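You operate a simulated robot arm through the tools that you are given. There is no shell and no other tool. Be economical: measure what you need, move in short steps, check, and stop when the job is done.

You run a simulated two-armed robot. Do the job below in one go: nothing can be reset, and whatever is moved stays where it is left.

JOB
Rinse stained bottle B three times at the tap, then cap it empty.
Fine: open the tap lever, part fill and tip out over the drip tray each time, stand the bottle back, shut the tap and screw the cap home. Set down upright: what you pick out. Where these are worked on the way, their far stop is far enough and under half their travel is too little: tap lever.

It is judged by the outcome, as a careful person would: the job done as asked, and still so three seconds after it is handed in. It fails if anything else is knocked over, pushed out of place, dropped, spilled or broken. Lids that push on must go on centred and level and be pressed home; caps that screw on are set level and turned clockwise until they are tight.

ROBOT AND FRAMES
Two 7-joint arms with fingered hands on one trunk, on a base that drives. Base frame: it is fixed to the floor where the robot stands at the start and does not move with it; the origin is under the middle of the robot, x ahead of it, y to its left, z up. Lengths are in m, angles in rad, forces in N, time in s.
The left shoulder is at the start at [0.08, 0.198, 1.465], the right one opposite. With the tool pointing down near the work surface each hand reaches from about 0.1 to 0.72 m from the robot's upright axis, wherever it stands, measured 20 degrees to its own side. Places, roughly: drip tray [0.6, -0.1, 0.9]; tap lever [0.7, 0, 1.2]. Payload 4 kg a hand.
The TCP of each hand is the grasp point between the finger pads, 0.026 m short of the fingertips. In the tool frame z runs along the fingers and y along their closing line. The gripper opens to 0.132 m. The gripper's body begins 0.073 m behind the TCP. The gripper is a hand of 4 fingers: y runs from the thumb to the fingers, the wrist lies at [0, 0, -0.239] in the tool frame, and closing takes about 1.5 s.
Orientation is told as [roll, pitch, yaw] about the base's x, y, z axes, in that order, counted from this pose: with the fingers straight down and closing along the base's y, the tool's x points along the base's -x, its y along +y and its z along -z.

CONTROLS
- The arms move only by the tool step_arm. It takes "left_steps", "right_steps" or both (then of equal length, played together; a hand with none holds still); each is text: rows parted by semicolons, each of 7 numbers parted by spaces: the shift along the base's x, y, z in m, then the turn, a rotation vector about the base's x, y, z in rad, then the gripper command, from -1 (fully open) to 1 (shut), values between in proportion. In form: x y z rx ry rz claw; .... A call has 1 to 10 rows; each row is the pose to reach, as a shift and turn from the pose commanded when the call began. Rows are played at 5 a second. More than 0.05 m and 0.15 rad between two rows, or a gripper value outside its range, and nothing of the call is played. A pose out of reach is approached as far as the arm can. The call stops where the force on the tool passes 40 N (or 10 N more than at its start, if that is more) or the arm is blocked; 0.2 s more then pass. Each finger travels about 0.072 m/s and halts on what it meets, pressing with about 22 N; the grip force reading is that of the motor and also rises with nothing between the fingers. The clock runs only during rows and for 0.2 s after the last one: add rows that repeat a pose to give the fingers time. It gives the time, the measured TCP pose, the force on the tool (base axes), the opening and the grip force at its end, in the units of the frame above (readings bear some noise), with the torque about the TCP (base axes, N m) and any sound that the robot's microphone picked up.
- Cameras (640 x 400 px; columns grow to the right, rows downward): "scene" is now at [0.1126, -0.0003, 1.6278]; the picture's right is [0.03, -1.00, 0.00], its down [-0.80, -0.03, -0.59] and it looks along [0.59, 0.02, -0.80] (base axes); focal length 292 px, centre (320, 200). "left" rides on the left gripper at [-0.068, 0.002, -0.097] in its tool frame; the picture's right is [-0.02, -1.00, 0.00], its down [0.82, -0.02, -0.58] and it looks along [0.58, -0.01, 0.82] (tool axes); focal length 270 px, centre (320, 200). "right" rides on the right gripper at [0.068, 0.002, -0.097] in its tool frame; the picture's right is [-0.03, 1.00, 0.00], its down [-0.82, -0.02, -0.58] and it looks along [-0.58, -0.01, 0.82] (tool axes); focal length 270 px, centre (320, 200). There is no depth. A picture from a camera that has moved, and an enlarged one, comes with that camera's place and axes in the base frame and with its lens. The place of the scene camera against the robot may be out by one fixed shift of up to 0.018 m in any direction.
- camera(camera): a new picture of that camera. No time passes.
- lift_body(by): slides the trunk up (or, below 0, down) by that many m; the arms and the scene camera ride with it, the base frame stays. It gives what a move gives, with no picture.
- drive_base(legs): drives the robot by 1 to 6 legs, each [ahead, left, turn to the left] in m, m and rad, along the robot's own axes; the way and the turn of a leg run together, so that a leg with both is an arc; at most 1.5 m and 3.142 rad a leg. The arms and the cameras ride along, it lands a little off, and it stops where it bumps. It gives what a move gives.
- grasp_type(shape, hand): the hand has 4 fingers and takes this shape, open, in about a second: jaw (thumb against the fingers, like two jaws); tri (thumb and two fingers); tip (a fingertip pinch); poke (one finger out to press); point (the index stretched); flat (the hand flat); cup (the hand cupped); fist (a fist). The gripper value then closes the fingers along that shape, each until it touches; the sizes above hold for jaw. It gives what a move gives, with no picture.
- turn_head(pan, tilt): turns the head with the scene camera to pan (to the left, within 1.501 rad either way) and tilt (down, from -0.506 to 1.204), counted from straight ahead of the robot. It gives what a move gives.
- enlarge(camera, box): a new picture of the part [left, top, right, bottom] of that camera's present view, enlarged. No time passes.
- close_job(): hands the job in; it is judged then, once.

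Work in short steps. Places have to be worked out from the pictures, the camera data and where the tool is seen: move nearer, look again, correct. Check each grasp and each placing, and mend what went wrong. You have 120 turns and 88 pictures in all, those below and enlarged ones among them. Open the grippers and draw the arms clear of the work before you hand the job in, unless the task says otherwise; then end with one line.

The tools are called after "Call:" as name(argument=value, ...) on one line, values as JSON. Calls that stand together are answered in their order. step_arm: Moves the arms, as the interface text tells. Its arguments: {"type":"object","properties":{"left_steps":{"type":"string"},"right_steps":{"type":"string"}},"required":[]} The other tools are called the same way: lift_body (by) slides the trunk up or down; grasp_type (shape, hand) gives the hand a shape; drive_base (legs) drives the base; turn_head (pan, tilt) turns the head that bears the scene camera; camera (camera) takes a picture; enlarge (camera, box) takes an enlarged picture of a part of a camera's view; close_job () hands the job in.

At the start:

```text
time_s: 0.0
left_tcp_pos: [0.4204, 0.3205, 0.9994]
left_tool_rot: [0.001, -0.002, -0.001]
left_ft_force: [-0.2, 0.1, -0.1]
left_ft_torque: [-0.01, 0.02, 0.01]
left_gripper_width: 0.1321
left_grip_force: 0.0
left_shape: jaw
right_tcp_pos: [0.3153, -0.0377, 0.9999]
right_tool_rot: [-0.001, 0.001, 0.001]
right_ft_force: [0.3, 0.2, 0.5]
right_ft_torque: [-0.01, 0.01, 0.0]
right_gripper_width: 0.1318
right_grip_force: 0.0
right_shape: jaw
trunk travel left (down, up): [-0.775, 0.065]
robot x, y, heading: [-0.0032, 0.0044, -0.001]
head pan, tilt: [0.033, 0.935]
```

scene: 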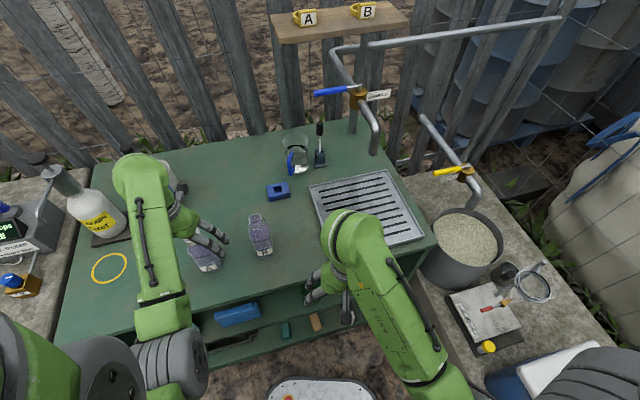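
right: 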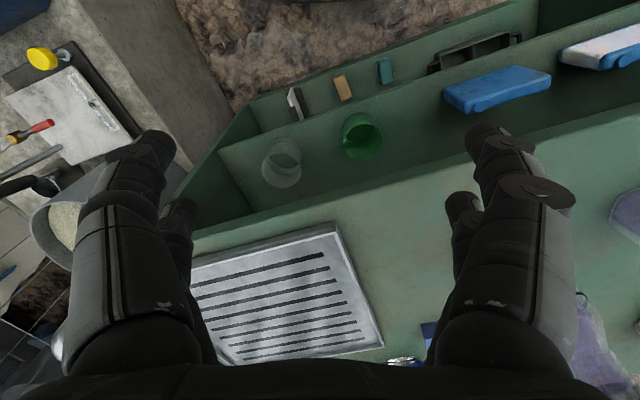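
left: 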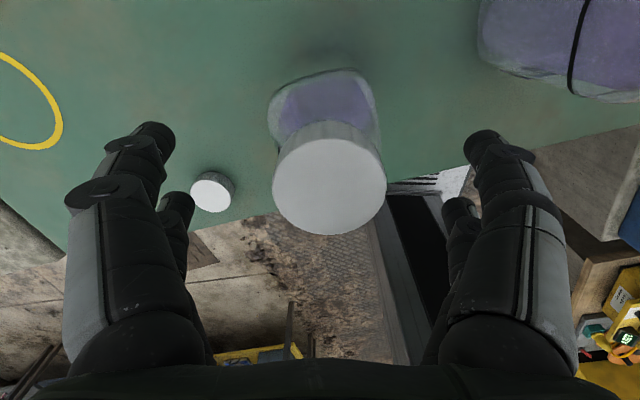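

The view is crowded by the arms. I'll enlarge the scene in two parts to identify bottles, tap and cap.

Call:
enlarge(camera="scene", box=[150, 100, 350, 280])

Call:
enlarge(camera="scene", box=[260, 0, 480, 200])

```text
2.22 times, centred on (250, 190) of scene
camera zoom: at [0.1126, -0.0003, 1.6278], right [0.03, -1.0, 0.0], down [-0.8, -0.03, -0.59], along [0.59, 0.02, -0.8], focal length 649 px, centre (476, 222)
```

zoom: 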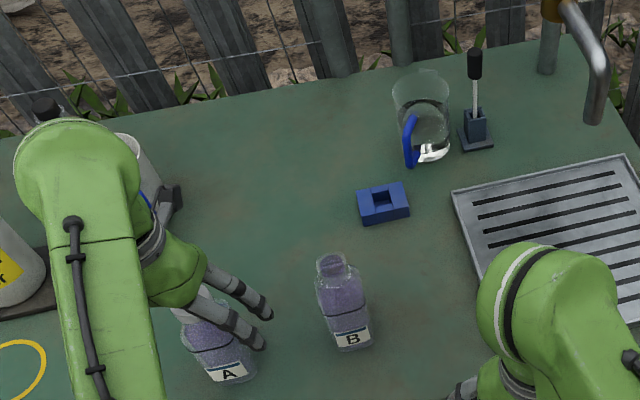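

```text
2.00 times, centred on (370, 100) of scene
camera zoom: at [0.1126, -0.0003, 1.6278], right [0.03, -1.0, 0.0], down [-0.8, -0.03, -0.59], along [0.59, 0.02, -0.8], focal length 584 px, centre (220, 400)
```

zoom: 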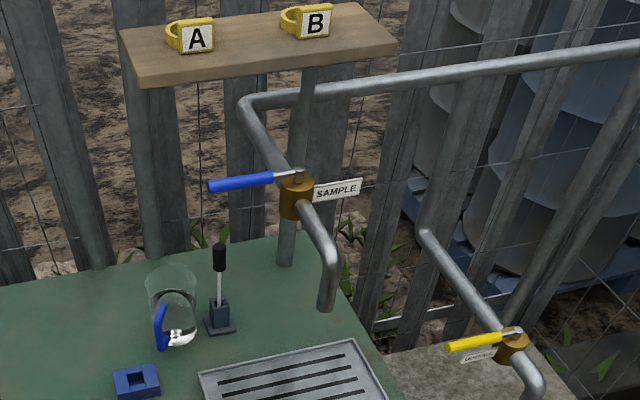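

B is the open stained bottle near (0.46, 0.16); its tap is the blue SAMPLE lever. I'll raise the left hand straight up from around bottle A, and raise the right too, then look.

Call:
step_arm(left_steps="0 0 0.05 0 0 0 -1; 0 0 0.1 0 0 0 -1; 0 0 0.15 0 0 0 -1; -0.04 0.03 0.15 0 0 0 -1; -0.08 0.06 0.15 0 0 0 -1; -0.12 0.09 0.15 0 0 0 -1", right_steps="0 0 0.03 0 0 0 -1; 0 -0.03 0.05 0 0 0 -1; 0 -0.07 0.05 0 0 0 -1; -0.03 -0.1 0.05 0 0 0 -1; -0.06 -0.13 0.05 0 0 0 -1; -0.06 -0.17 0.05 0 0 0 -1")

Call:
camera(camera="scene")

Call:
camera(camera="left")

```text
time_s: 1.4
left_tcp_pos: [0.3378, 0.4004, 1.0482]
left_tool_rot: [0.017, -0.019, -0.019]
left_ft_force: [-0.5, -0.4, 0.4]
left_ft_torque: [-0.02, 0.0, -0.01]
left_gripper_width: 0.1318
left_grip_force: 0.1
left_shape: jaw
left hand out of reach, approached as far as the arm can: row 2, 3, 4, 5, 6
right_tcp_pos: [0.2671, -0.2046, 1.01]
right_tool_rot: [0.001, -0.004, 0.0]
right_ft_force: [-0.6, 0.3, -0.7]
right_ft_torque: [-0.02, -0.01, -0.02]
right_gripper_width: 0.1322
right_grip_force: 0.0
right_shape: jaw
right hand out of reach, approached as far as the arm can: row 2, 3, 4, 5, 6
trunk travel left (down, up): [-0.775, 0.065]
robot x, y, heading: [0.0004, 0.0026, 0.002]
head pan, tilt: [0.033, 0.935]
```

```text
82 pictures are left
camera scene: at [0.1102, -0.0014, 1.628], right [0.03, -1.0, 0.0], down [-0.8, -0.03, -0.59], along [0.59, 0.02, -0.8], focal length 292 px, centre (320, 200)
```

scene: 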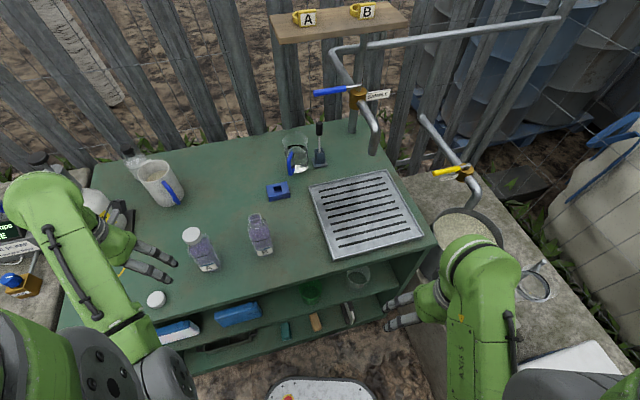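

```text
81 pictures are left
camera left: at [0.4041, 0.399, 1.1461], right [0.0, -1.0, -0.02], down [-0.83, -0.01, 0.56], along [-0.56, 0.01, -0.83], focal length 270 px, centre (320, 200)
```

left: 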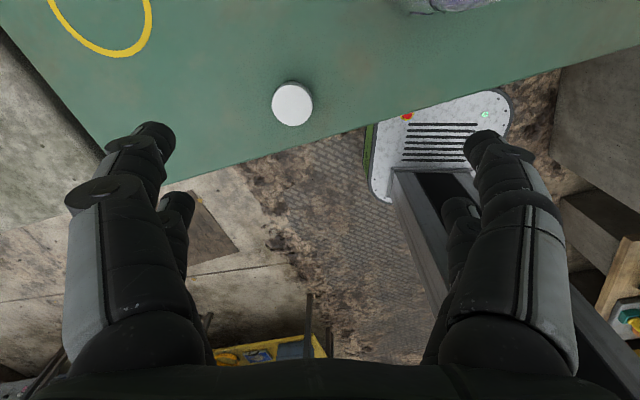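

The tool-down pose has limited height. I'll raise the trunk fully and look again: the parallax gives heights of table, bottle and tap.

Call:
lift_body(by=0.065)

Call:
enlarge(camera="scene", box=[260, 60, 460, 260])

Call:
enlarge(camera="scene", box=[120, 150, 320, 350])

```text
time_s: 2.4
left_tcp_pos: [0.3355, 0.4064, 1.1138]
left_tool_rot: [0.019, -0.021, -0.001]
left_ft_force: [-0.2, -0.3, -0.6]
left_ft_torque: [0.0, -0.02, 0.03]
left_gripper_width: 0.1322
left_grip_force: 0.0
left_shape: jaw
right_tcp_pos: [0.2688, -0.2029, 1.075]
right_tool_rot: [0.001, -0.001, 0.0]
right_ft_force: [-0.8, -0.4, -0.1]
right_ft_torque: [0.01, -0.04, -0.01]
right_gripper_width: 0.1318
right_grip_force: 0.0
right_shape: jaw
trunk travel left (down, up): [-0.84, 0.0]
robot x, y, heading: [0.0049, -0.0029, -0.001]
head pan, tilt: [0.033, 0.935]
```

```text
2.00 times, centred on (360, 160) of scene
camera zoom: at [0.1128, 0.0, 1.6934], right [0.03, -1.0, 0.0], down [-0.8, -0.03, -0.59], along [0.59, 0.02, -0.8], focal length 584 px, centre (240, 280)
```

zoom: 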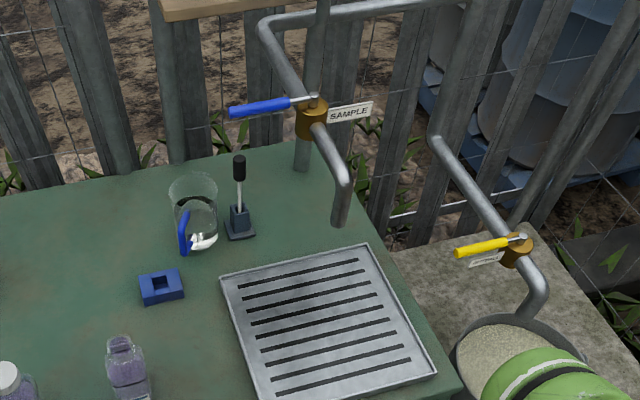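

```text
2.00 times, centred on (220, 250) of scene
camera zoom: at [0.1128, 0.0, 1.6934], right [0.03, -1.0, 0.0], down [-0.8, -0.03, -0.59], along [0.59, 0.02, -0.8], focal length 584 px, centre (520, 100)
```

zoom: 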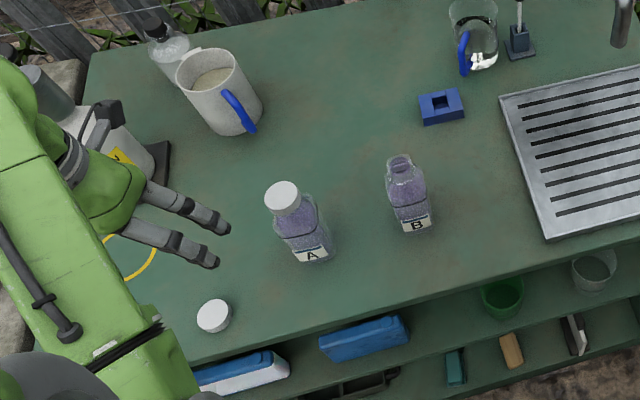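

Estimates: spout outlet near (0.62, -0.11, 1.14), lever tip near (0.72, 0.03, 1.22). I'll take left-camera view for cap and table height.

Call:
camera(camera="left")

```text
78 pictures are left
camera left: at [0.4031, 0.4068, 1.212], right [0.02, -1.0, -0.02], down [-0.83, -0.03, 0.56], along [-0.56, 0.0, -0.83], focal length 270 px, centre (320, 200)
```

left: 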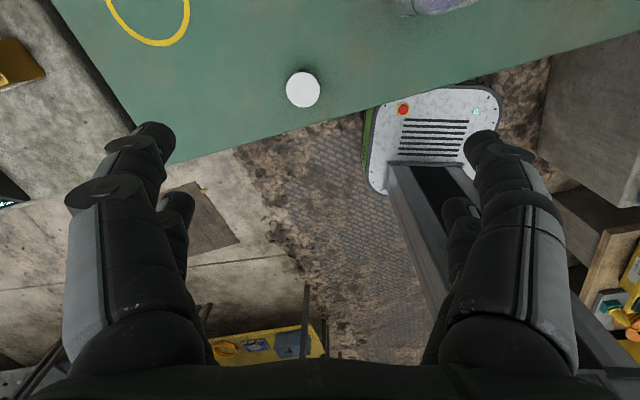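

Cap top solves to z ≈ 0.83 at (0.33, 0.44), so the table is near 0.81; bottle B stands near (0.50, 0.18), about 0.2 tall. I'll turn the right hand to a near-horizontal forward-pointing pose, pull the left in, then drive left a bit so both arms suit.

Call:
step_arm(left_steps="0 -0.01 0 0 0 0 -1; 0 -0.02 0 0 0 0 -1; 0 -0.03 0 0 0 0 -1; 0 -0.04 0 0 0 0 -1; 0 -0.05 0 0 0 0 -1; 0 -0.06 0 0 0 0 -1; 0 -0.07 0 0 0 0 -1; 0 -0.08 0 0 0 0 -1", right_steps="0.015 0 0 0 -0.15 0 -1; 0.03 0 0 0 -0.3 0 -1; 0.045 0 0 0 -0.45 0 -1; 0.06 0 0 0 -0.6 0 -1; 0.075 0 0 0 -0.75 0 -1; 0.09 0 0 0 -0.9 0 -1; 0.105 0 0 0 -1.05 0 -1; 0.12 0 0 0 -1.2 0 -1")

Call:
drive_base(legs=[[0, 0.12, 0]])

Call:
camera(camera="right")

Call:
camera(camera="scene")

```text
time_s: 3.8
left_tcp_pos: [0.3664, 0.379, 1.1559]
left_tool_rot: [0.085, -0.135, 0.015]
left_ft_force: [-0.2, -0.6, 0.0]
left_ft_torque: [-0.01, -0.02, -0.01]
left_gripper_width: 0.1316
left_grip_force: 0.0
left_shape: jaw
left hand out of reach, approached as far as the arm can: row 5, 6
right_tcp_pos: [0.3503, -0.2041, 1.0763]
right_tool_rot: [0.006, -0.809, -0.005]
right_ft_force: [1.4, -0.1, -0.9]
right_ft_torque: [0.01, 0.01, 0.01]
right_gripper_width: 0.132
right_grip_force: 0.1
right_shape: jaw
right hand out of reach, approached as far as the arm can: row 6
trunk travel left (down, up): [-0.84, 0.0]
robot x, y, heading: [0.0014, 0.0008, -0.001]
head pan, tilt: [0.033, 0.935]
stopped in row 6 (left hand): the arm was blocked; the commanded pose is now the measured one
```

```text
time_s: 5.0
left_tcp_pos: [0.3652, 0.49, 1.1548]
left_tool_rot: [0.09, -0.138, 0.017]
left_ft_force: [0.5, -0.1, -1.0]
left_ft_torque: [0.08, 0.01, -0.01]
left_gripper_width: 0.1318
left_grip_force: 0.2
left_shape: jaw
right_tcp_pos: [0.3504, -0.0921, 1.0738]
right_tool_rot: [0.014, -0.81, -0.01]
right_ft_force: [1.1, 0.0, 0.1]
right_ft_torque: [0.0, -0.01, 0.03]
right_gripper_width: 0.1322
right_grip_force: 0.1
right_shape: jaw
trunk travel left (down, up): [-0.84, 0.0]
robot x, y, heading: [-0.0024, 0.1159, 0.001]
head pan, tilt: [0.033, 0.935]
```

```text
77 pictures are left
camera right: at [0.2329, -0.0907, 1.09], right [0.02, 1.0, 0.03], down [0.14, -0.03, 0.99], along [0.99, -0.01, -0.15], focal length 270 px, centre (320, 200)
```

right: 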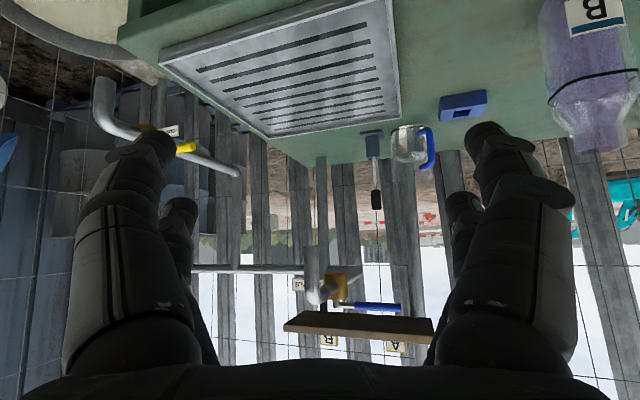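

```text
76 pictures are left
camera scene: at [0.1122, 0.1072, 1.6927], right [0.04, -1.0, -0.01], down [-0.8, -0.03, -0.59], along [0.59, 0.03, -0.8], focal length 292 px, centre (320, 200)
```

scene: 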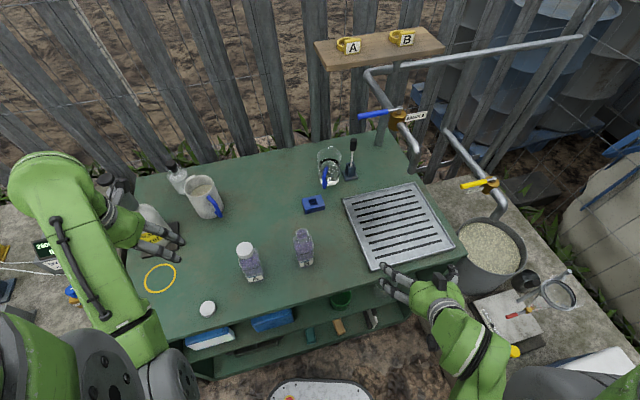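

Now I have spout outlet z ≈ 1.10, lever ≈ (0.72, 0.04, 1.21), bottle B ≈ (0.50, 0.185) from about 0.85 to 1.01. I move the right hand forward-left while finishing its pitch, staying short of B.

Call:
step_arm(right_steps="0.02 0.03 0 0 -0.1 0 -1; 0.03 0.06 -0.01 0 -0.2 0 -1; 0.03 0.1 -0.02 0 -0.3 0 -1; 0.03 0.14 -0.03 0 -0.4 0 -1; 0.03 0.18 -0.05 0 -0.4 0 -1; 0.03 0.22 -0.07 0 -0.4 0 -1; 0.03 0.26 -0.09 0 -0.4 0 -1")

Call:
camera(camera="right")

```text
time_s: 6.6
left_tcp_pos: [0.3659, 0.4988, 1.1534]
left_tool_rot: [0.085, -0.14, 0.017]
left_ft_force: [-0.2, 0.5, -0.1]
left_ft_torque: [0.01, -0.03, -0.01]
left_gripper_width: 0.1318
left_grip_force: 0.2
left_shape: jaw
right_tcp_pos: [0.3792, 0.1782, 0.9801]
right_tool_rot: [0.004, -1.209, 0.001]
right_ft_force: [0.2, -0.4, 0.0]
right_ft_torque: [0.01, -0.01, 0.0]
right_gripper_width: 0.132
right_grip_force: 0.0
right_shape: jaw
trunk travel left (down, up): [-0.84, 0.0]
robot x, y, heading: [-0.0008, 0.1145, 0.006]
head pan, tilt: [0.033, 0.935]
```

```text
75 pictures are left
camera right: at [0.264, 0.1804, 0.9513], right [0.01, 1.0, 0.02], down [-0.25, -0.02, 0.97], along [0.97, -0.01, 0.25], focal length 270 px, centre (320, 200)
```

right: 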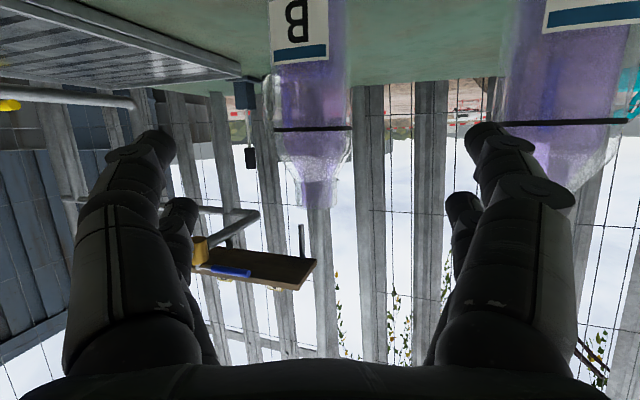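

Bottle B's axis is y ≈ 0.172, x ≈ 0.495, ~0.07 wide, mouth z ≈ 1.018, fill line ≈ 0.95; bottle A's near edge is y ≈ 0.295. I'll part-close to 0.10, lower to z 0.925, and advance around the body.

Call:
step_arm(right_steps="0 -0.003 -0.025 0 0 0 -0.5; 0 -0.006 -0.055 0 0 0 -0.5; 0 -0.006 -0.055 0 0 0 -0.5; 0.04 -0.006 -0.055 0 0 0 -0.5; 0.07 -0.006 -0.055 0 0 0 -0.5")

Call:
camera(camera="right")

Call:
enlarge(camera="scene", box=[200, 160, 400, 340])

```text
time_s: 7.8
left_tcp_pos: [0.3665, 0.497, 1.1528]
left_tool_rot: [0.084, -0.141, 0.018]
left_ft_force: [0.6, 0.3, 0.1]
left_ft_torque: [-0.01, 0.01, -0.01]
left_gripper_width: 0.1319
left_grip_force: 0.0
left_shape: jaw
right_tcp_pos: [0.4537, 0.1667, 0.9263]
right_tool_rot: [0.007, -1.207, -0.002]
right_ft_force: [0.5, 0.0, -0.6]
right_ft_torque: [-0.01, 0.03, 0.01]
right_gripper_width: 0.0992
right_grip_force: 0.0
right_shape: jaw
trunk travel left (down, up): [-0.84, 0.0]
robot x, y, heading: [0.0015, 0.1091, 0.003]
head pan, tilt: [0.033, 0.935]
```

```text
74 pictures are left
camera right: at [0.337, 0.1687, 0.8983], right [0.01, 1.0, 0.03], down [-0.25, -0.02, 0.97], along [0.97, -0.01, 0.25], focal length 270 px, centre (320, 200)
```

right: 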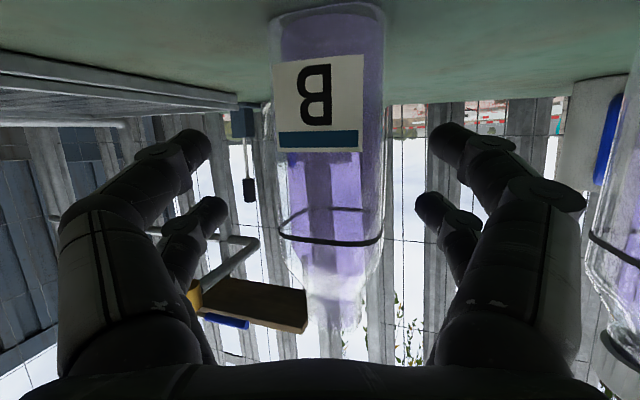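

```text
2.22 times, centred on (300, 250) of scene
camera zoom: at [0.1138, 0.1172, 1.6927], right [0.04, -1.0, 0.0], down [-0.8, -0.03, -0.59], along [0.59, 0.02, -0.81], focal length 649 px, centre (364, 89)
```

zoom: 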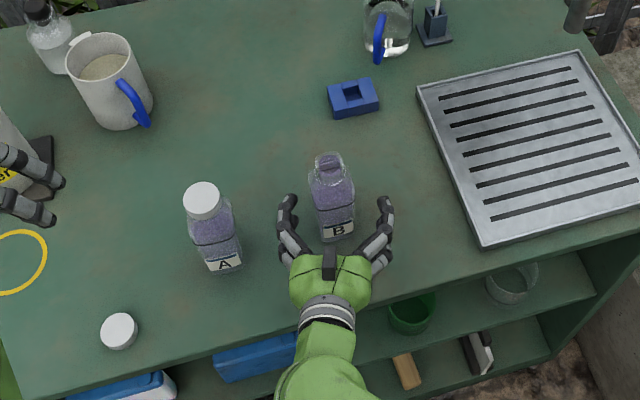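

Aligned; B's centre is slightly to the left and ~0.05 ahead. Advance 0.045 and close.

Call:
step_arm(right_steps="0.025 0.003 0 0 0 0 -0.5; 0.045 0.004 0 0 0 0 -0.5; 0.045 0.004 0 0 0 0 0; 0.045 0.004 0 0 0 0 0.5; 0.045 0.004 0 0 0 0 1; 0.045 0.004 0 0 0 0 1; 0.045 0.004 0 0 0 0 1; 0.045 0.004 0 0 0 0 1")

Call:
enlarge(camera="scene", box=[200, 160, 400, 340])

```text
time_s: 9.6
left_tcp_pos: [0.3655, 0.4982, 1.1543]
left_tool_rot: [0.086, -0.139, 0.017]
left_ft_force: [-0.5, 0.6, 0.1]
left_ft_torque: [0.02, 0.01, 0.01]
left_gripper_width: 0.1316
left_grip_force: 0.2
left_shape: jaw
right_tcp_pos: [0.4954, 0.1696, 0.9295]
right_tool_rot: [0.008, -1.21, -0.005]
right_ft_force: [-1.4, 0.5, 1.2]
right_ft_torque: [-0.01, -0.05, -0.02]
right_gripper_width: 0.0324
right_grip_force: 21.8
right_shape: jaw
trunk travel left (down, up): [-0.84, 0.0]
robot x, y, heading: [0.0028, 0.1163, -0.003]
head pan, tilt: [0.033, 0.935]
```

```text
2.22 times, centred on (300, 250) of scene
camera zoom: at [0.1125, 0.1167, 1.6928], right [0.04, -1.0, 0.0], down [-0.8, -0.03, -0.59], along [0.59, 0.02, -0.8], focal length 649 px, centre (364, 89)
```

zoom: 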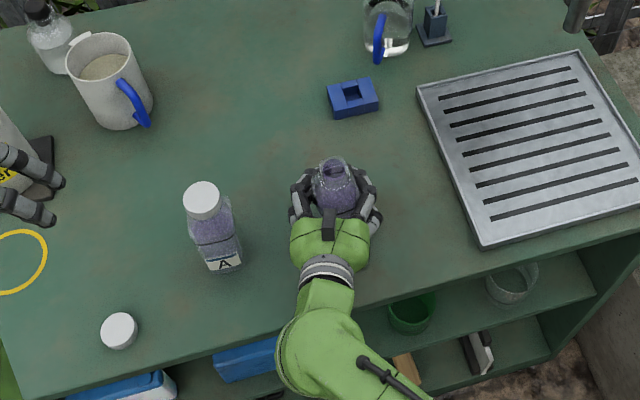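

Grip force built at 0.032 width (fingers curl round the body). I'll lift gently 5 cm and check hold.

Call:
step_arm(right_steps="0 0 0.015 0 0 0 1; 0 0 0.03 0 0 0 1; 0 0 0.06 0 0 0 1; 0 0 0.09 0 0 0 1")

Call:
camera(camera="right")

Call:
camera(camera="scene")

```text
time_s: 10.6
left_tcp_pos: [0.3654, 0.4961, 1.1531]
left_tool_rot: [0.084, -0.138, 0.017]
left_ft_force: [0.7, 1.0, 0.7]
left_ft_torque: [0.0, -0.01, -0.01]
left_gripper_width: 0.1321
left_grip_force: 0.0
left_shape: jaw
right_tcp_pos: [0.4954, 0.1728, 1.0209]
right_tool_rot: [0.005, -1.208, -0.001]
right_ft_force: [-0.3, 1.2, -0.9]
right_ft_torque: [-0.02, -0.01, -0.02]
right_gripper_width: 0.0322
right_grip_force: 21.9
right_shape: jaw
trunk travel left (down, up): [-0.84, 0.0]
robot x, y, heading: [0.0012, 0.116, -0.002]
head pan, tilt: [0.033, 0.935]
```

```text
71 pictures are left
camera right: at [0.3806, 0.1742, 0.9915], right [0.01, 1.0, 0.03], down [-0.25, -0.02, 0.97], along [0.97, -0.01, 0.25], focal length 270 px, centre (320, 200)
```

right: 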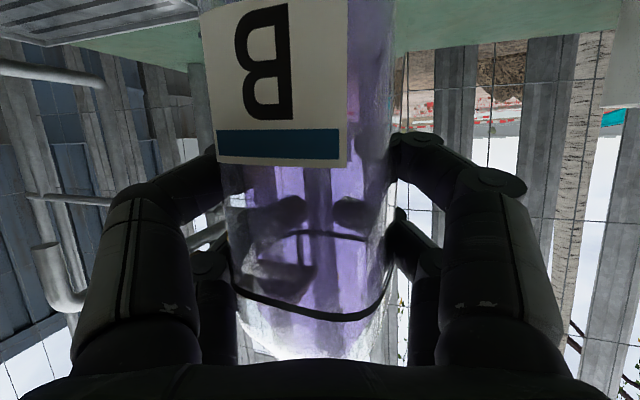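

```text
70 pictures are left
camera scene: at [0.1121, 0.1166, 1.6928], right [0.04, -1.0, 0.0], down [-0.8, -0.03, -0.59], along [0.59, 0.02, -0.8], focal length 292 px, centre (320, 200)
```

scene: 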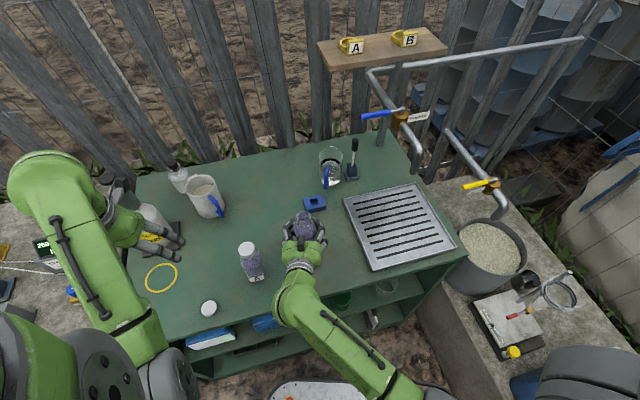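

B is held firmly, with mouth ≈ 0.09 above the TCP. Spout outlet solves to (0.636, -0.108, 1.098). I'll shift B right in front of the tap and begin pitching the left hand horizontal.

Call:
step_arm(right_steps="0 -0.03 0 0 0 0 1; 0 -0.06 0 0 0 0 1; 0 -0.09 0 0 0 0 1; 0 -0.12 0 0 0 0 1; 0 -0.15 0 0 0 0 1; 0 -0.18 0 0 0 0 1; 0 -0.21 0 0 0 0 1; 0 -0.24 0 0 0 0 1; 0 -0.27 -0.01 0 0 0 1; 0 -0.281 -0.02 0 0 0 1", left_steps="0.013 -0.01 0.006 0 -0.14 0 -1; 0.026 -0.02 0.012 0 -0.28 0 -1; 0.04 -0.03 0.018 0 -0.42 0 -1; 0.053 -0.04 0.024 0 -0.56 0 -1; 0.066 -0.05 0.03 0 -0.7 0 -1; 0.08 -0.06 0.036 0 -0.84 0 -1; 0.093 -0.07 0.04 0 -0.98 0 -1; 0.106 -0.08 0.045 0 -1.12 0 -1; 0.12 -0.09 0.05 0 -1.26 0 -1; 0.133 -0.1 0.055 0 -1.4 0 -1")

Call:
camera(camera="scene")

Call:
camera(camera="right")

```text
time_s: 11.4
left_tcp_pos: [0.438, 0.4868, 1.2404]
left_tool_rot: [0.199, -0.704, -0.054]
left_ft_force: [-0.3, 0.3, 0.3]
left_ft_torque: [-0.02, 0.03, -0.02]
left_gripper_width: 0.1321
left_grip_force: 0.0
left_shape: jaw
right_tcp_pos: [0.4961, 0.0829, 1.0243]
right_tool_rot: [0.012, -1.21, -0.008]
right_ft_force: [-0.2, 0.6, -0.7]
right_ft_torque: [0.04, -0.01, -0.01]
right_gripper_width: 0.0321
right_grip_force: 22.0
right_shape: jaw
trunk travel left (down, up): [-0.84, 0.0]
robot x, y, heading: [-0.005, 0.1146, 0.003]
head pan, tilt: [0.033, 0.935]
stopped in row 4 (left hand): the arm was blocked; the commanded pose is now the measured one
```

```text
69 pictures are left
camera scene: at [0.1119, 0.1162, 1.6958], right [0.04, -1.0, 0.0], down [-0.8, -0.03, -0.59], along [0.59, 0.02, -0.8], focal length 292 px, centre (320, 200)
```

scene: 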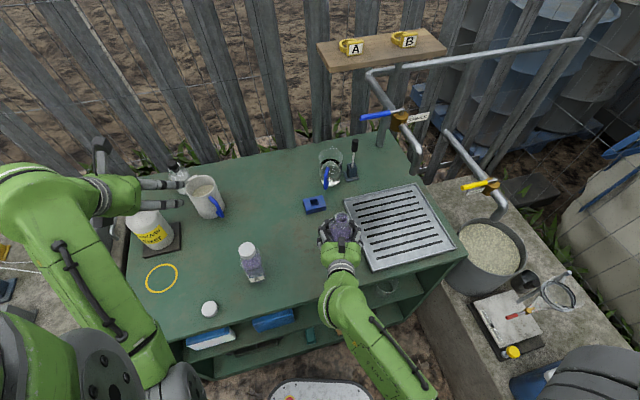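

```text
68 pictures are left
camera right: at [0.3811, 0.0838, 0.9941], right [0.01, 1.0, 0.03], down [-0.25, -0.03, 0.97], along [0.97, -0.01, 0.25], focal length 270 px, centre (320, 200)
```

right: 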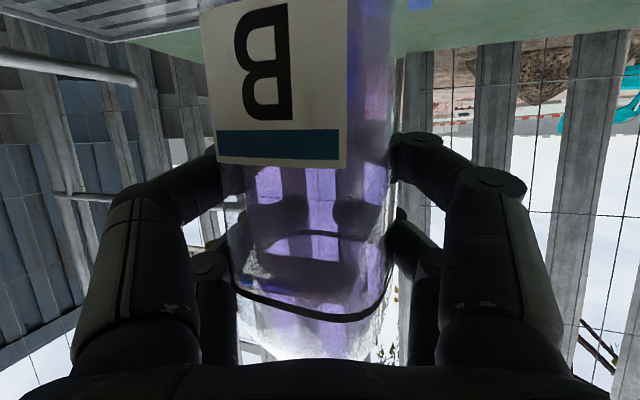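

The left arm folds too tightly near the body; I'll handle it separately by going further forward. Continue the right hand to y ≈ -0.108.

Call:
step_arm(right_steps="0 -0.03 0 0 0 0 1; 0 -0.06 0 0 0 0 1; 0 -0.09 0 0 0 0 1; 0 -0.12 -0.01 0 0 0 1; 0 -0.15 -0.02 0 0 0 1; 0 -0.18 -0.03 0 0 0 1; 0 -0.191 -0.037 0 0 0 1")

Call:
step_arm(left_steps="0.03 -0.02 -0.01 0 0 0 -1; 0.06 -0.04 -0.02 0 -0.05 0 -1; 0.09 -0.06 -0.03 0 -0.15 0 -1; 0.12 -0.08 -0.04 0 -0.25 0 -1; 0.15 -0.1 -0.04 0 -0.35 0 -1; 0.18 -0.12 -0.04 0 -0.45 0 -1")

Call:
camera(camera="scene")

Call:
camera(camera="left")

```text
time_s: 13.1
left_tcp_pos: [0.4384, 0.4883, 1.2347]
left_tool_rot: [0.196, -0.701, -0.05]
left_ft_force: [0.0, 0.9, -0.5]
left_ft_torque: [0.0, 0.01, 0.0]
left_gripper_width: 0.1319
left_grip_force: 0.0
left_shape: jaw
right_tcp_pos: [0.4957, -0.0743, 0.987]
right_tool_rot: [-0.006, -1.21, -0.001]
right_ft_force: [-0.2, -0.1, -0.3]
right_ft_torque: [0.0, -0.01, 0.0]
right_gripper_width: 0.0311
right_grip_force: 22.0
right_shape: jaw
right hand out of reach, approached as far as the arm can: row 6, 7
trunk travel left (down, up): [-0.84, 0.0]
robot x, y, heading: [-0.0005, 0.1192, 0.008]
head pan, tilt: [0.033, 0.935]
```

```text
time_s: 14.4
left_tcp_pos: [0.6193, 0.3659, 1.1924]
left_tool_rot: [0.247, -1.147, -0.094]
left_ft_force: [0.1, 0.5, 0.1]
left_ft_torque: [0.0, -0.01, 0.01]
left_gripper_width: 0.1321
left_grip_force: 0.1
left_shape: jaw
right_tcp_pos: [0.4987, -0.0742, 0.9867]
right_tool_rot: [-0.001, -1.209, -0.001]
right_ft_force: [0.0, -0.2, -0.4]
right_ft_torque: [0.02, -0.02, 0.05]
right_gripper_width: 0.0311
right_grip_force: 22.4
right_shape: jaw
trunk travel left (down, up): [-0.84, 0.0]
robot x, y, heading: [-0.0009, 0.12, -0.002]
head pan, tilt: [0.033, 0.935]
```

```text
67 pictures are left
camera scene: at [0.114, 0.116, 1.6926], right [0.04, -1.0, 0.0], down [-0.8, -0.03, -0.59], along [0.59, 0.02, -0.81], focal length 292 px, centre (320, 200)
```

scene: 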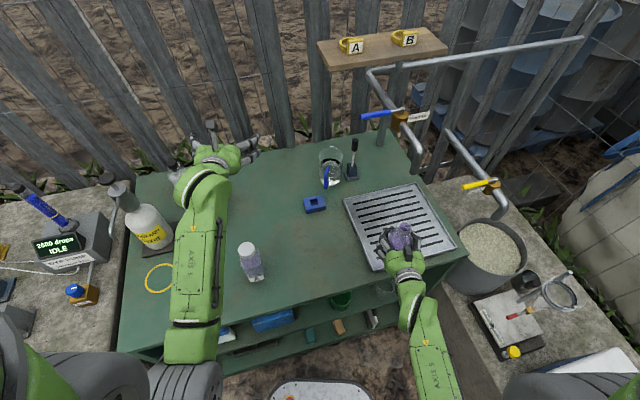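

```text
66 pictures are left
camera left: at [0.5593, 0.3493, 1.2944], right [0.14, -0.99, -0.08], down [-0.85, -0.08, -0.52], along [0.5, 0.14, -0.85], focal length 270 px, centre (320, 200)
```

left: 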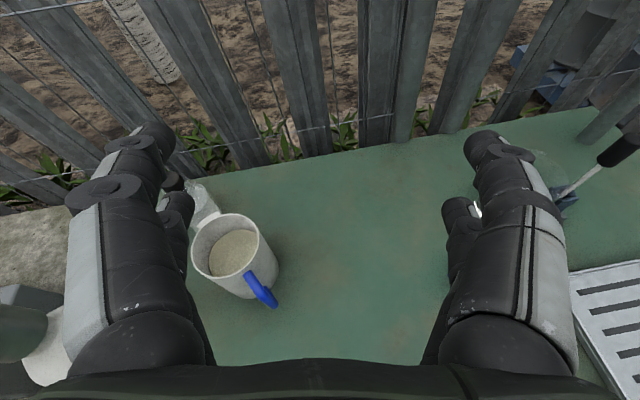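

Bottle is over the tray's front. Now go forward under the spout at TCP z ≈ 0.985 (mouth ≈ 1.075, outlet 1.098), in part, then check.

Call:
step_arm(right_steps="0.03 0 0 0 0 0 1; 0.06 0 0 0 0 0 1; 0.085 0 0 0 0 0 1")

Call:
enlarge(camera="scene", box=[330, 90, 480, 290])

Call:
camera(camera="right")

```text
time_s: 15.2
left_tcp_pos: [0.6188, 0.3652, 1.195]
left_tool_rot: [0.247, -1.146, -0.092]
left_ft_force: [-1.1, 1.3, 0.4]
left_ft_torque: [0.03, -0.05, -0.02]
left_gripper_width: 0.132
left_grip_force: 0.1
left_shape: jaw
right_tcp_pos: [0.584, -0.0712, 0.9874]
right_tool_rot: [0.01, -1.207, -0.005]
right_ft_force: [-0.9, 0.6, 0.6]
right_ft_torque: [0.0, -0.06, 0.0]
right_gripper_width: 0.0309
right_grip_force: 22.1
right_shape: jaw
trunk travel left (down, up): [-0.84, 0.0]
robot x, y, heading: [-0.0015, 0.1152, -0.002]
head pan, tilt: [0.033, 0.935]
```

```text
2.00 times, centred on (405, 190) of scene
camera zoom: at [0.114, 0.1164, 1.6927], right [0.04, -1.0, 0.0], down [-0.8, -0.03, -0.59], along [0.59, 0.02, -0.81], focal length 584 px, centre (150, 220)
```

zoom: 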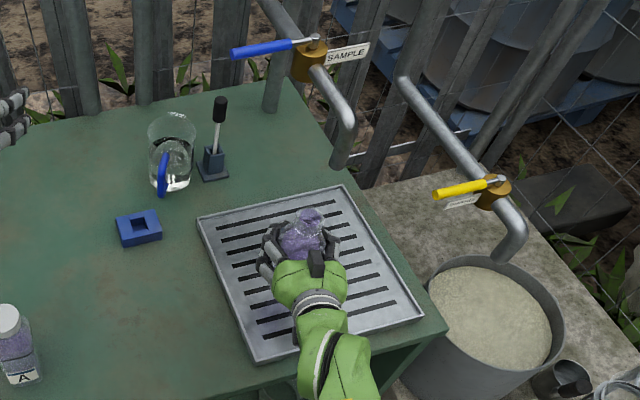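

```text
64 pictures are left
camera right: at [0.4681, -0.0711, 0.9583], right [0.01, 1.0, 0.03], down [-0.25, -0.02, 0.97], along [0.97, -0.01, 0.25], focal length 270 px, centre (320, 200)
```

right: 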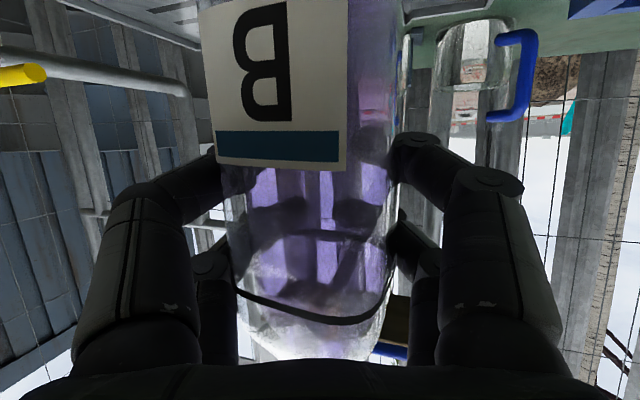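

Relative to the mouth, the spout is about +0.07 in x and -0.045 in y. Move most of that way and look.

Call:
step_arm(right_steps="0.02 -0.02 0 0 0 0 1; 0.04 -0.04 0 0 0 0 1; 0.055 -0.043 0 0 0 0 1")

Call:
enlarge(camera="scene", box=[355, 120, 455, 220])

```text
time_s: 16.1
left_tcp_pos: [0.6186, 0.3663, 1.1961]
left_tool_rot: [0.248, -1.149, -0.093]
left_ft_force: [-0.3, 0.6, 0.0]
left_ft_torque: [0.0, -0.01, 0.01]
left_gripper_width: 0.1319
left_grip_force: 0.0
left_shape: jaw
right_tcp_pos: [0.6381, -0.1146, 0.9881]
right_tool_rot: [0.011, -1.208, -0.006]
right_ft_force: [-0.1, 0.7, -0.8]
right_ft_torque: [-0.02, -0.05, -0.02]
right_gripper_width: 0.0311
right_grip_force: 21.5
right_shape: jaw
trunk travel left (down, up): [-0.84, 0.0]
robot x, y, heading: [0.0013, 0.1173, 0.001]
head pan, tilt: [0.033, 0.935]
```

```text
4.00 times, centred on (405, 170) of scene
camera zoom: at [0.1129, 0.1162, 1.6928], right [0.04, -1.0, 0.0], down [-0.8, -0.03, -0.59], along [0.59, 0.02, -0.8], focal length 1168 px, centre (-20, 320)
```

zoom: 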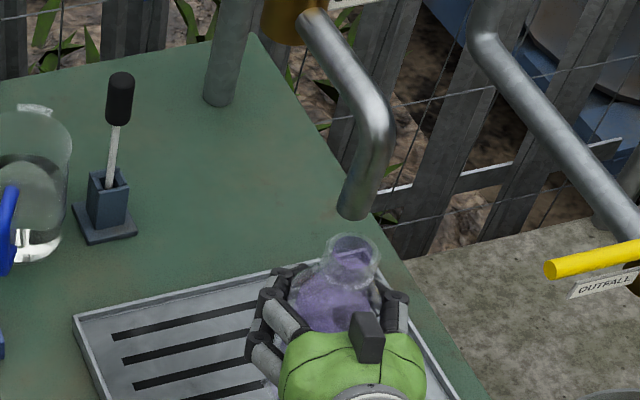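

Laterally aligned; x needs roughly +0.01. Adjust B, and swing the left hand to point toward the lever (yaw −70°), keeping short of it.

Call:
step_arm(right_steps="0.01 0 0 0 0 0 1")

Call:
step_arm(left_steps="0 -0.01 0.005 0 0 -0.135 -1; 0 -0.02 0.01 0 0 -0.27 -1; 0 -0.04 0.015 0 0 -0.405 -1; 0.005 -0.06 0.02 0 0 -0.54 -1; 0.01 -0.08 0.03 0 0 -0.675 -1; 0.02 -0.1 0.03 0 0 -0.81 -1; 0.03 -0.12 0.035 0 0 -0.945 -1; 0.035 -0.14 0.035 0 0 -1.08 -1; 0.04 -0.17 0.035 0 0 -1.22 -1")

Call:
camera(camera="left")

Call:
camera(camera="scene")

```text
time_s: 16.4
left_tcp_pos: [0.619, 0.3665, 1.1951]
left_tool_rot: [0.248, -1.147, -0.093]
left_ft_force: [-0.1, 0.2, -0.1]
left_ft_torque: [0.01, 0.03, 0.02]
left_gripper_width: 0.1318
left_grip_force: 0.2
left_shape: jaw
right_tcp_pos: [0.6494, -0.1152, 0.9875]
right_tool_rot: [0.01, -1.207, -0.009]
right_ft_force: [0.1, 0.3, -0.5]
right_ft_torque: [-0.01, -0.01, 0.02]
right_gripper_width: 0.0309
right_grip_force: 21.5
right_shape: jaw
trunk travel left (down, up): [-0.84, 0.0]
robot x, y, heading: [0.0001, 0.1171, 0.003]
head pan, tilt: [0.033, 0.935]
```

```text
time_s: 18.4
left_tcp_pos: [0.6599, 0.1938, 1.229]
left_tool_rot: [0.245, -1.147, -1.312]
left_ft_force: [-0.3, -0.8, -0.2]
left_ft_torque: [-0.02, 0.0, 0.0]
left_gripper_width: 0.132
left_grip_force: 0.1
left_shape: jaw
right_tcp_pos: [0.6498, -0.1158, 0.9882]
right_tool_rot: [0.013, -1.209, -0.009]
right_ft_force: [0.6, -0.1, -0.7]
right_ft_torque: [0.02, -0.03, 0.0]
right_gripper_width: 0.0309
right_grip_force: 21.6
right_shape: jaw
trunk travel left (down, up): [-0.84, 0.0]
robot x, y, heading: [-0.0007, 0.1172, -0.001]
head pan, tilt: [0.033, 0.935]
```

```text
62 pictures are left
camera left: at [0.6244, 0.2444, 1.33], right [-0.88, -0.47, -0.08], down [-0.37, 0.77, -0.52], along [0.3, -0.43, -0.85], focal length 270 px, centre (320, 200)
```

left: 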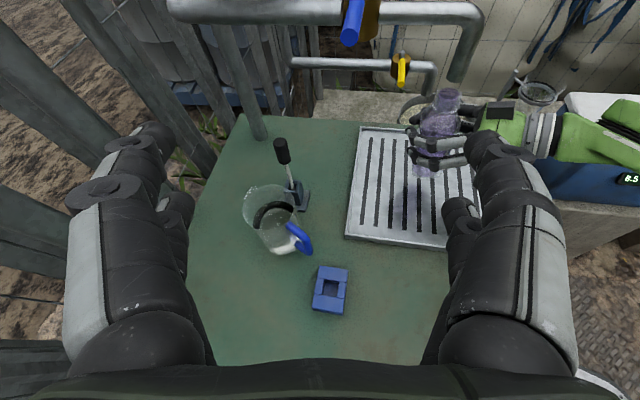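

```text
61 pictures are left
camera scene: at [0.1145, 0.1159, 1.6926], right [0.04, -1.0, 0.0], down [-0.8, -0.03, -0.59], along [0.59, 0.02, -0.81], focal length 292 px, centre (320, 200)
```

scene: 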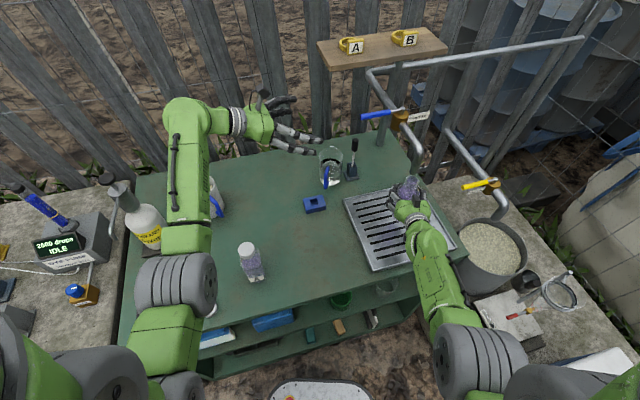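

The left camera shows mouth and spout aligned within ~5 mm (mouth slightly forward) and lever tip at (0.718, 0.035, 1.211). I'll nudge B back 4 mm and bring the half-open left hand around the lever end.

Call:
step_arm(left_steps="0.005 -0.04 0.02 0 0 0 -0.2; 0.012 -0.085 0.021 0 0 0 0; 0.035 -0.125 0.001 0 0 0 0; 0.056 -0.16 -0.016 0 0 0 0", right_steps="-0.002 0 0 0 0 0 1; -0.004 0 0 0 0 0 1; -0.004 0 0 0 0 0 1; -0.004 0 0 0 0 0 1")

Call:
camera(camera="left")

Call:
enlarge(camera="scene", box=[320, 70, 460, 210])

```text
refused: row 3 steps farther than a row can; nothing moved
```

```text
60 pictures are left
camera left: at [0.6244, 0.2444, 1.33], right [-0.88, -0.47, -0.08], down [-0.37, 0.77, -0.52], along [0.3, -0.43, -0.85], focal length 270 px, centre (320, 200)
```

left: 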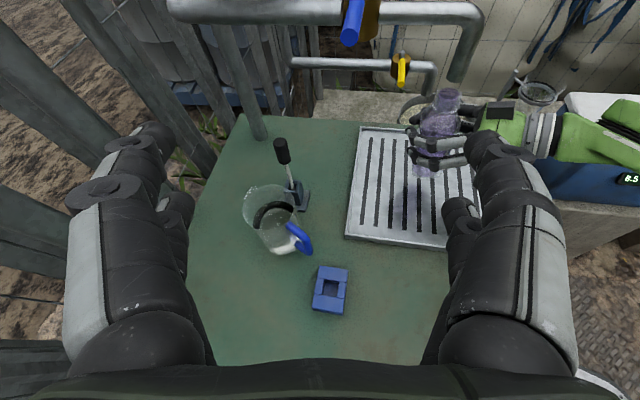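

```text
2.86 times, centred on (390, 140) of scene
camera zoom: at [0.1145, 0.1159, 1.6926], right [0.04, -1.0, 0.0], down [-0.8, -0.03, -0.59], along [0.59, 0.02, -0.81], focal length 834 px, centre (120, 371)
```

zoom: 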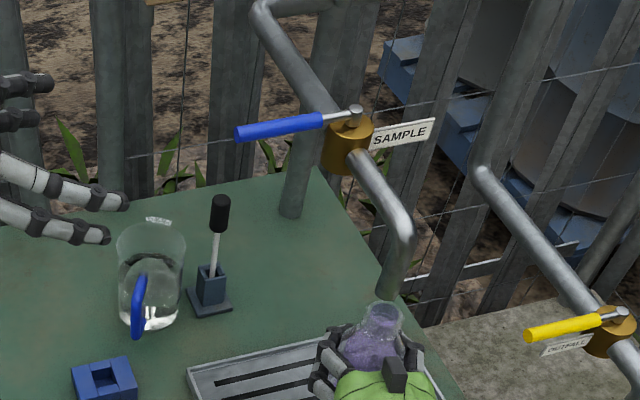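

Row spacing was too big; replay with finer rows.

Call:
step_arm(left_steps="0.005 -0.035 0.02 0 0 0 -0.2; 0.012 -0.075 0.021 0 0 0 0; 0.026 -0.105 0.008 0 0 0 0; 0.041 -0.133 -0.004 0 0 0 0; 0.056 -0.16 -0.016 0 0 0 0", right_steps="-0.002 0 0 0 0 0 1; -0.004 0 0 0 0 0 1; -0.004 0 0 0 0 0 1; -0.004 0 0 0 0 0 1; -0.004 0 0 0 0 0 1")

Call:
camera(camera="left")

Call:
enlarge(camera="scene", box=[320, 70, 460, 210])

```text
time_s: 19.6
left_tcp_pos: [0.7148, 0.0352, 1.2146]
left_tool_rot: [0.247, -1.147, -1.314]
left_ft_force: [0.1, -0.3, -0.1]
left_ft_torque: [-0.01, -0.02, 0.02]
left_gripper_width: 0.0666
left_grip_force: 0.1
left_shape: jaw
right_tcp_pos: [0.6443, -0.1149, 0.9865]
right_tool_rot: [0.014, -1.207, -0.011]
right_ft_force: [0.1, -0.4, -0.9]
right_ft_torque: [0.01, -0.01, 0.0]
right_gripper_width: 0.031
right_grip_force: 21.9
right_shape: jaw
trunk travel left (down, up): [-0.84, 0.0]
robot x, y, heading: [-0.0002, 0.1168, 0.001]
head pan, tilt: [0.033, 0.935]
```

```text
58 pictures are left
camera left: at [0.6794, 0.0859, 1.3142], right [-0.88, -0.47, -0.08], down [-0.37, 0.77, -0.52], along [0.3, -0.42, -0.85], focal length 270 px, centre (320, 200)
```

left: 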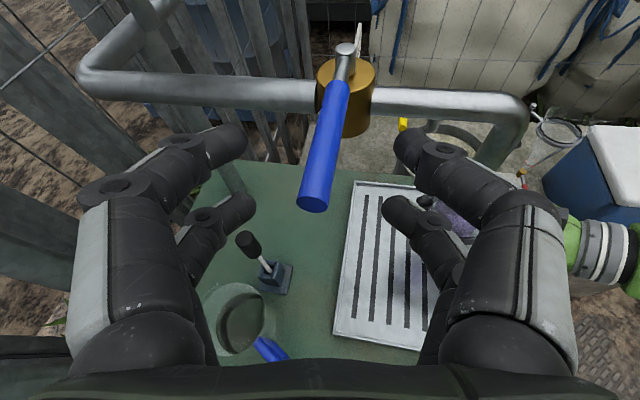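

```text
2.86 times, centred on (390, 140) of scene
camera zoom: at [0.1135, 0.1148, 1.6927], right [0.04, -1.0, 0.0], down [-0.8, -0.03, -0.59], along [0.59, 0.02, -0.8], focal length 834 px, centre (120, 371)
```

zoom: 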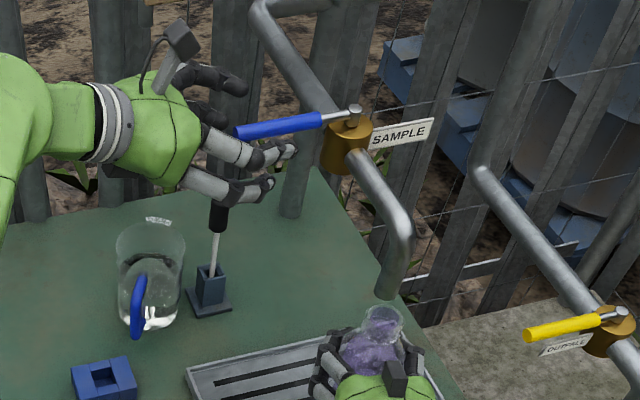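

The lever tip sits right between the fingers at the TCP. I advance 3 cm along the lever, narrow the fingers, then pull toward the robot a little to test the direction.

Call:
step_arm(left_steps="0.002 -0.015 0.006 0 0 0 0; 0.003 -0.03 0.012 0 0 0 0.3; 0.003 -0.03 0.012 0 0 0 0.5; 0.003 -0.03 0.012 0 0 0 0.5; -0.01 -0.031 0.012 0 0 0 0.5; -0.022 -0.033 0.012 0 0 0 0.5")

Call:
camera(camera="left")

```text
time_s: 21.1
left_tcp_pos: [0.6925, 0.0025, 1.2268]
left_tool_rot: [0.246, -1.148, -1.313]
left_ft_force: [0.7, -0.9, 0.3]
left_ft_torque: [-0.02, 0.03, -0.01]
left_gripper_width: 0.0336
left_grip_force: 0.1
left_shape: jaw
right_tcp_pos: [0.6427, -0.1159, 0.9879]
right_tool_rot: [0.01, -1.209, -0.009]
right_ft_force: [0.5, -0.6, -0.3]
right_ft_torque: [0.02, -0.04, 0.04]
right_gripper_width: 0.0309
right_grip_force: 22.2
right_shape: jaw
trunk travel left (down, up): [-0.84, 0.0]
robot x, y, heading: [-0.0012, 0.1195, 0.001]
head pan, tilt: [0.033, 0.935]
```

```text
56 pictures are left
camera left: at [0.656, 0.0531, 1.3275], right [-0.88, -0.47, -0.08], down [-0.37, 0.77, -0.52], along [0.3, -0.42, -0.85], focal length 270 px, centre (320, 200)
```

left: 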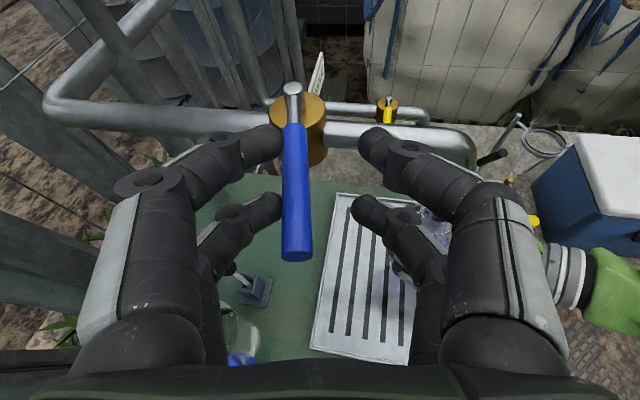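

The lever has already swung a little (tip now ~ (0.693, 0.026), pivot ≈ (0.75, -0.065)) with little force. Continue along its arc, partway, and check for water.

Call:
step_arm(left_steps="-0.0145 -0.0195 0.002 0 0 0.13 0.45; -0.0245 -0.0395 0.004 0 0 0.26 0.4; -0.029 -0.062 0.006 0 0 0.39 0.4")

Call:
camera(camera="left")

Call:
enlarge(camera="scene", box=[320, 70, 460, 210])

```text
time_s: 21.9
left_tcp_pos: [0.6635, -0.0595, 1.231]
left_tool_rot: [0.247, -1.149, -0.92]
left_ft_force: [-0.2, 0.3, 0.7]
left_ft_torque: [0.05, 0.01, 0.04]
left_gripper_width: 0.0396
left_grip_force: 0.0
left_shape: jaw
right_tcp_pos: [0.6442, -0.1152, 0.988]
right_tool_rot: [0.012, -1.21, -0.008]
right_ft_force: [0.2, -0.6, -0.7]
right_ft_torque: [0.0, 0.02, -0.01]
right_gripper_width: 0.0308
right_grip_force: 22.2
right_shape: jaw
trunk travel left (down, up): [-0.84, 0.0]
robot x, y, heading: [0.0029, 0.116, -0.001]
head pan, tilt: [0.033, 0.935]
```

```text
55 pictures are left
camera left: at [0.6109, -0.0258, 1.3318], right [-0.63, -0.77, -0.08], down [-0.64, 0.57, -0.52], along [0.44, -0.28, -0.85], focal length 270 px, centre (320, 200)
```

left: 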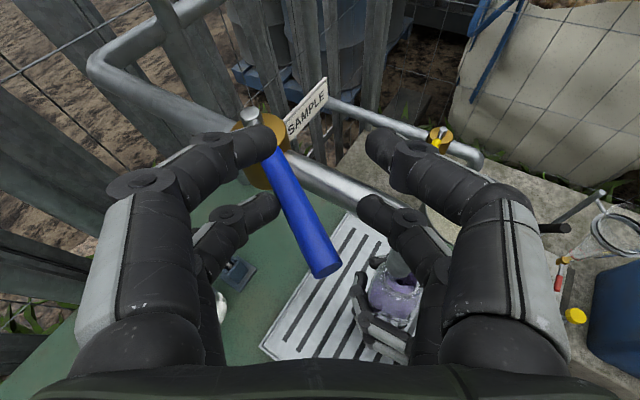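

```text
2.86 times, centred on (390, 140) of scene
camera zoom: at [0.1126, 0.1153, 1.6928], right [0.04, -1.0, 0.0], down [-0.8, -0.03, -0.59], along [0.59, 0.02, -0.8], focal length 834 px, centre (120, 371)
```

zoom: 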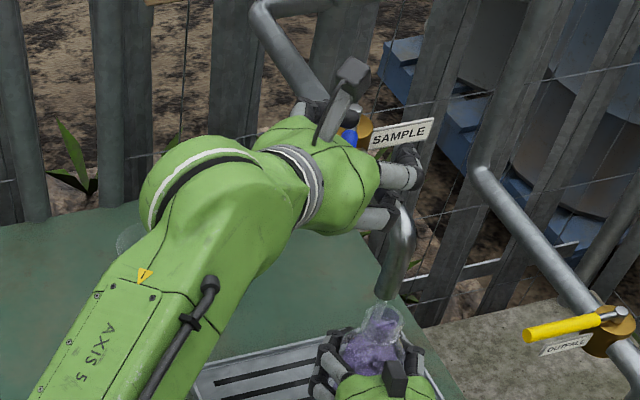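

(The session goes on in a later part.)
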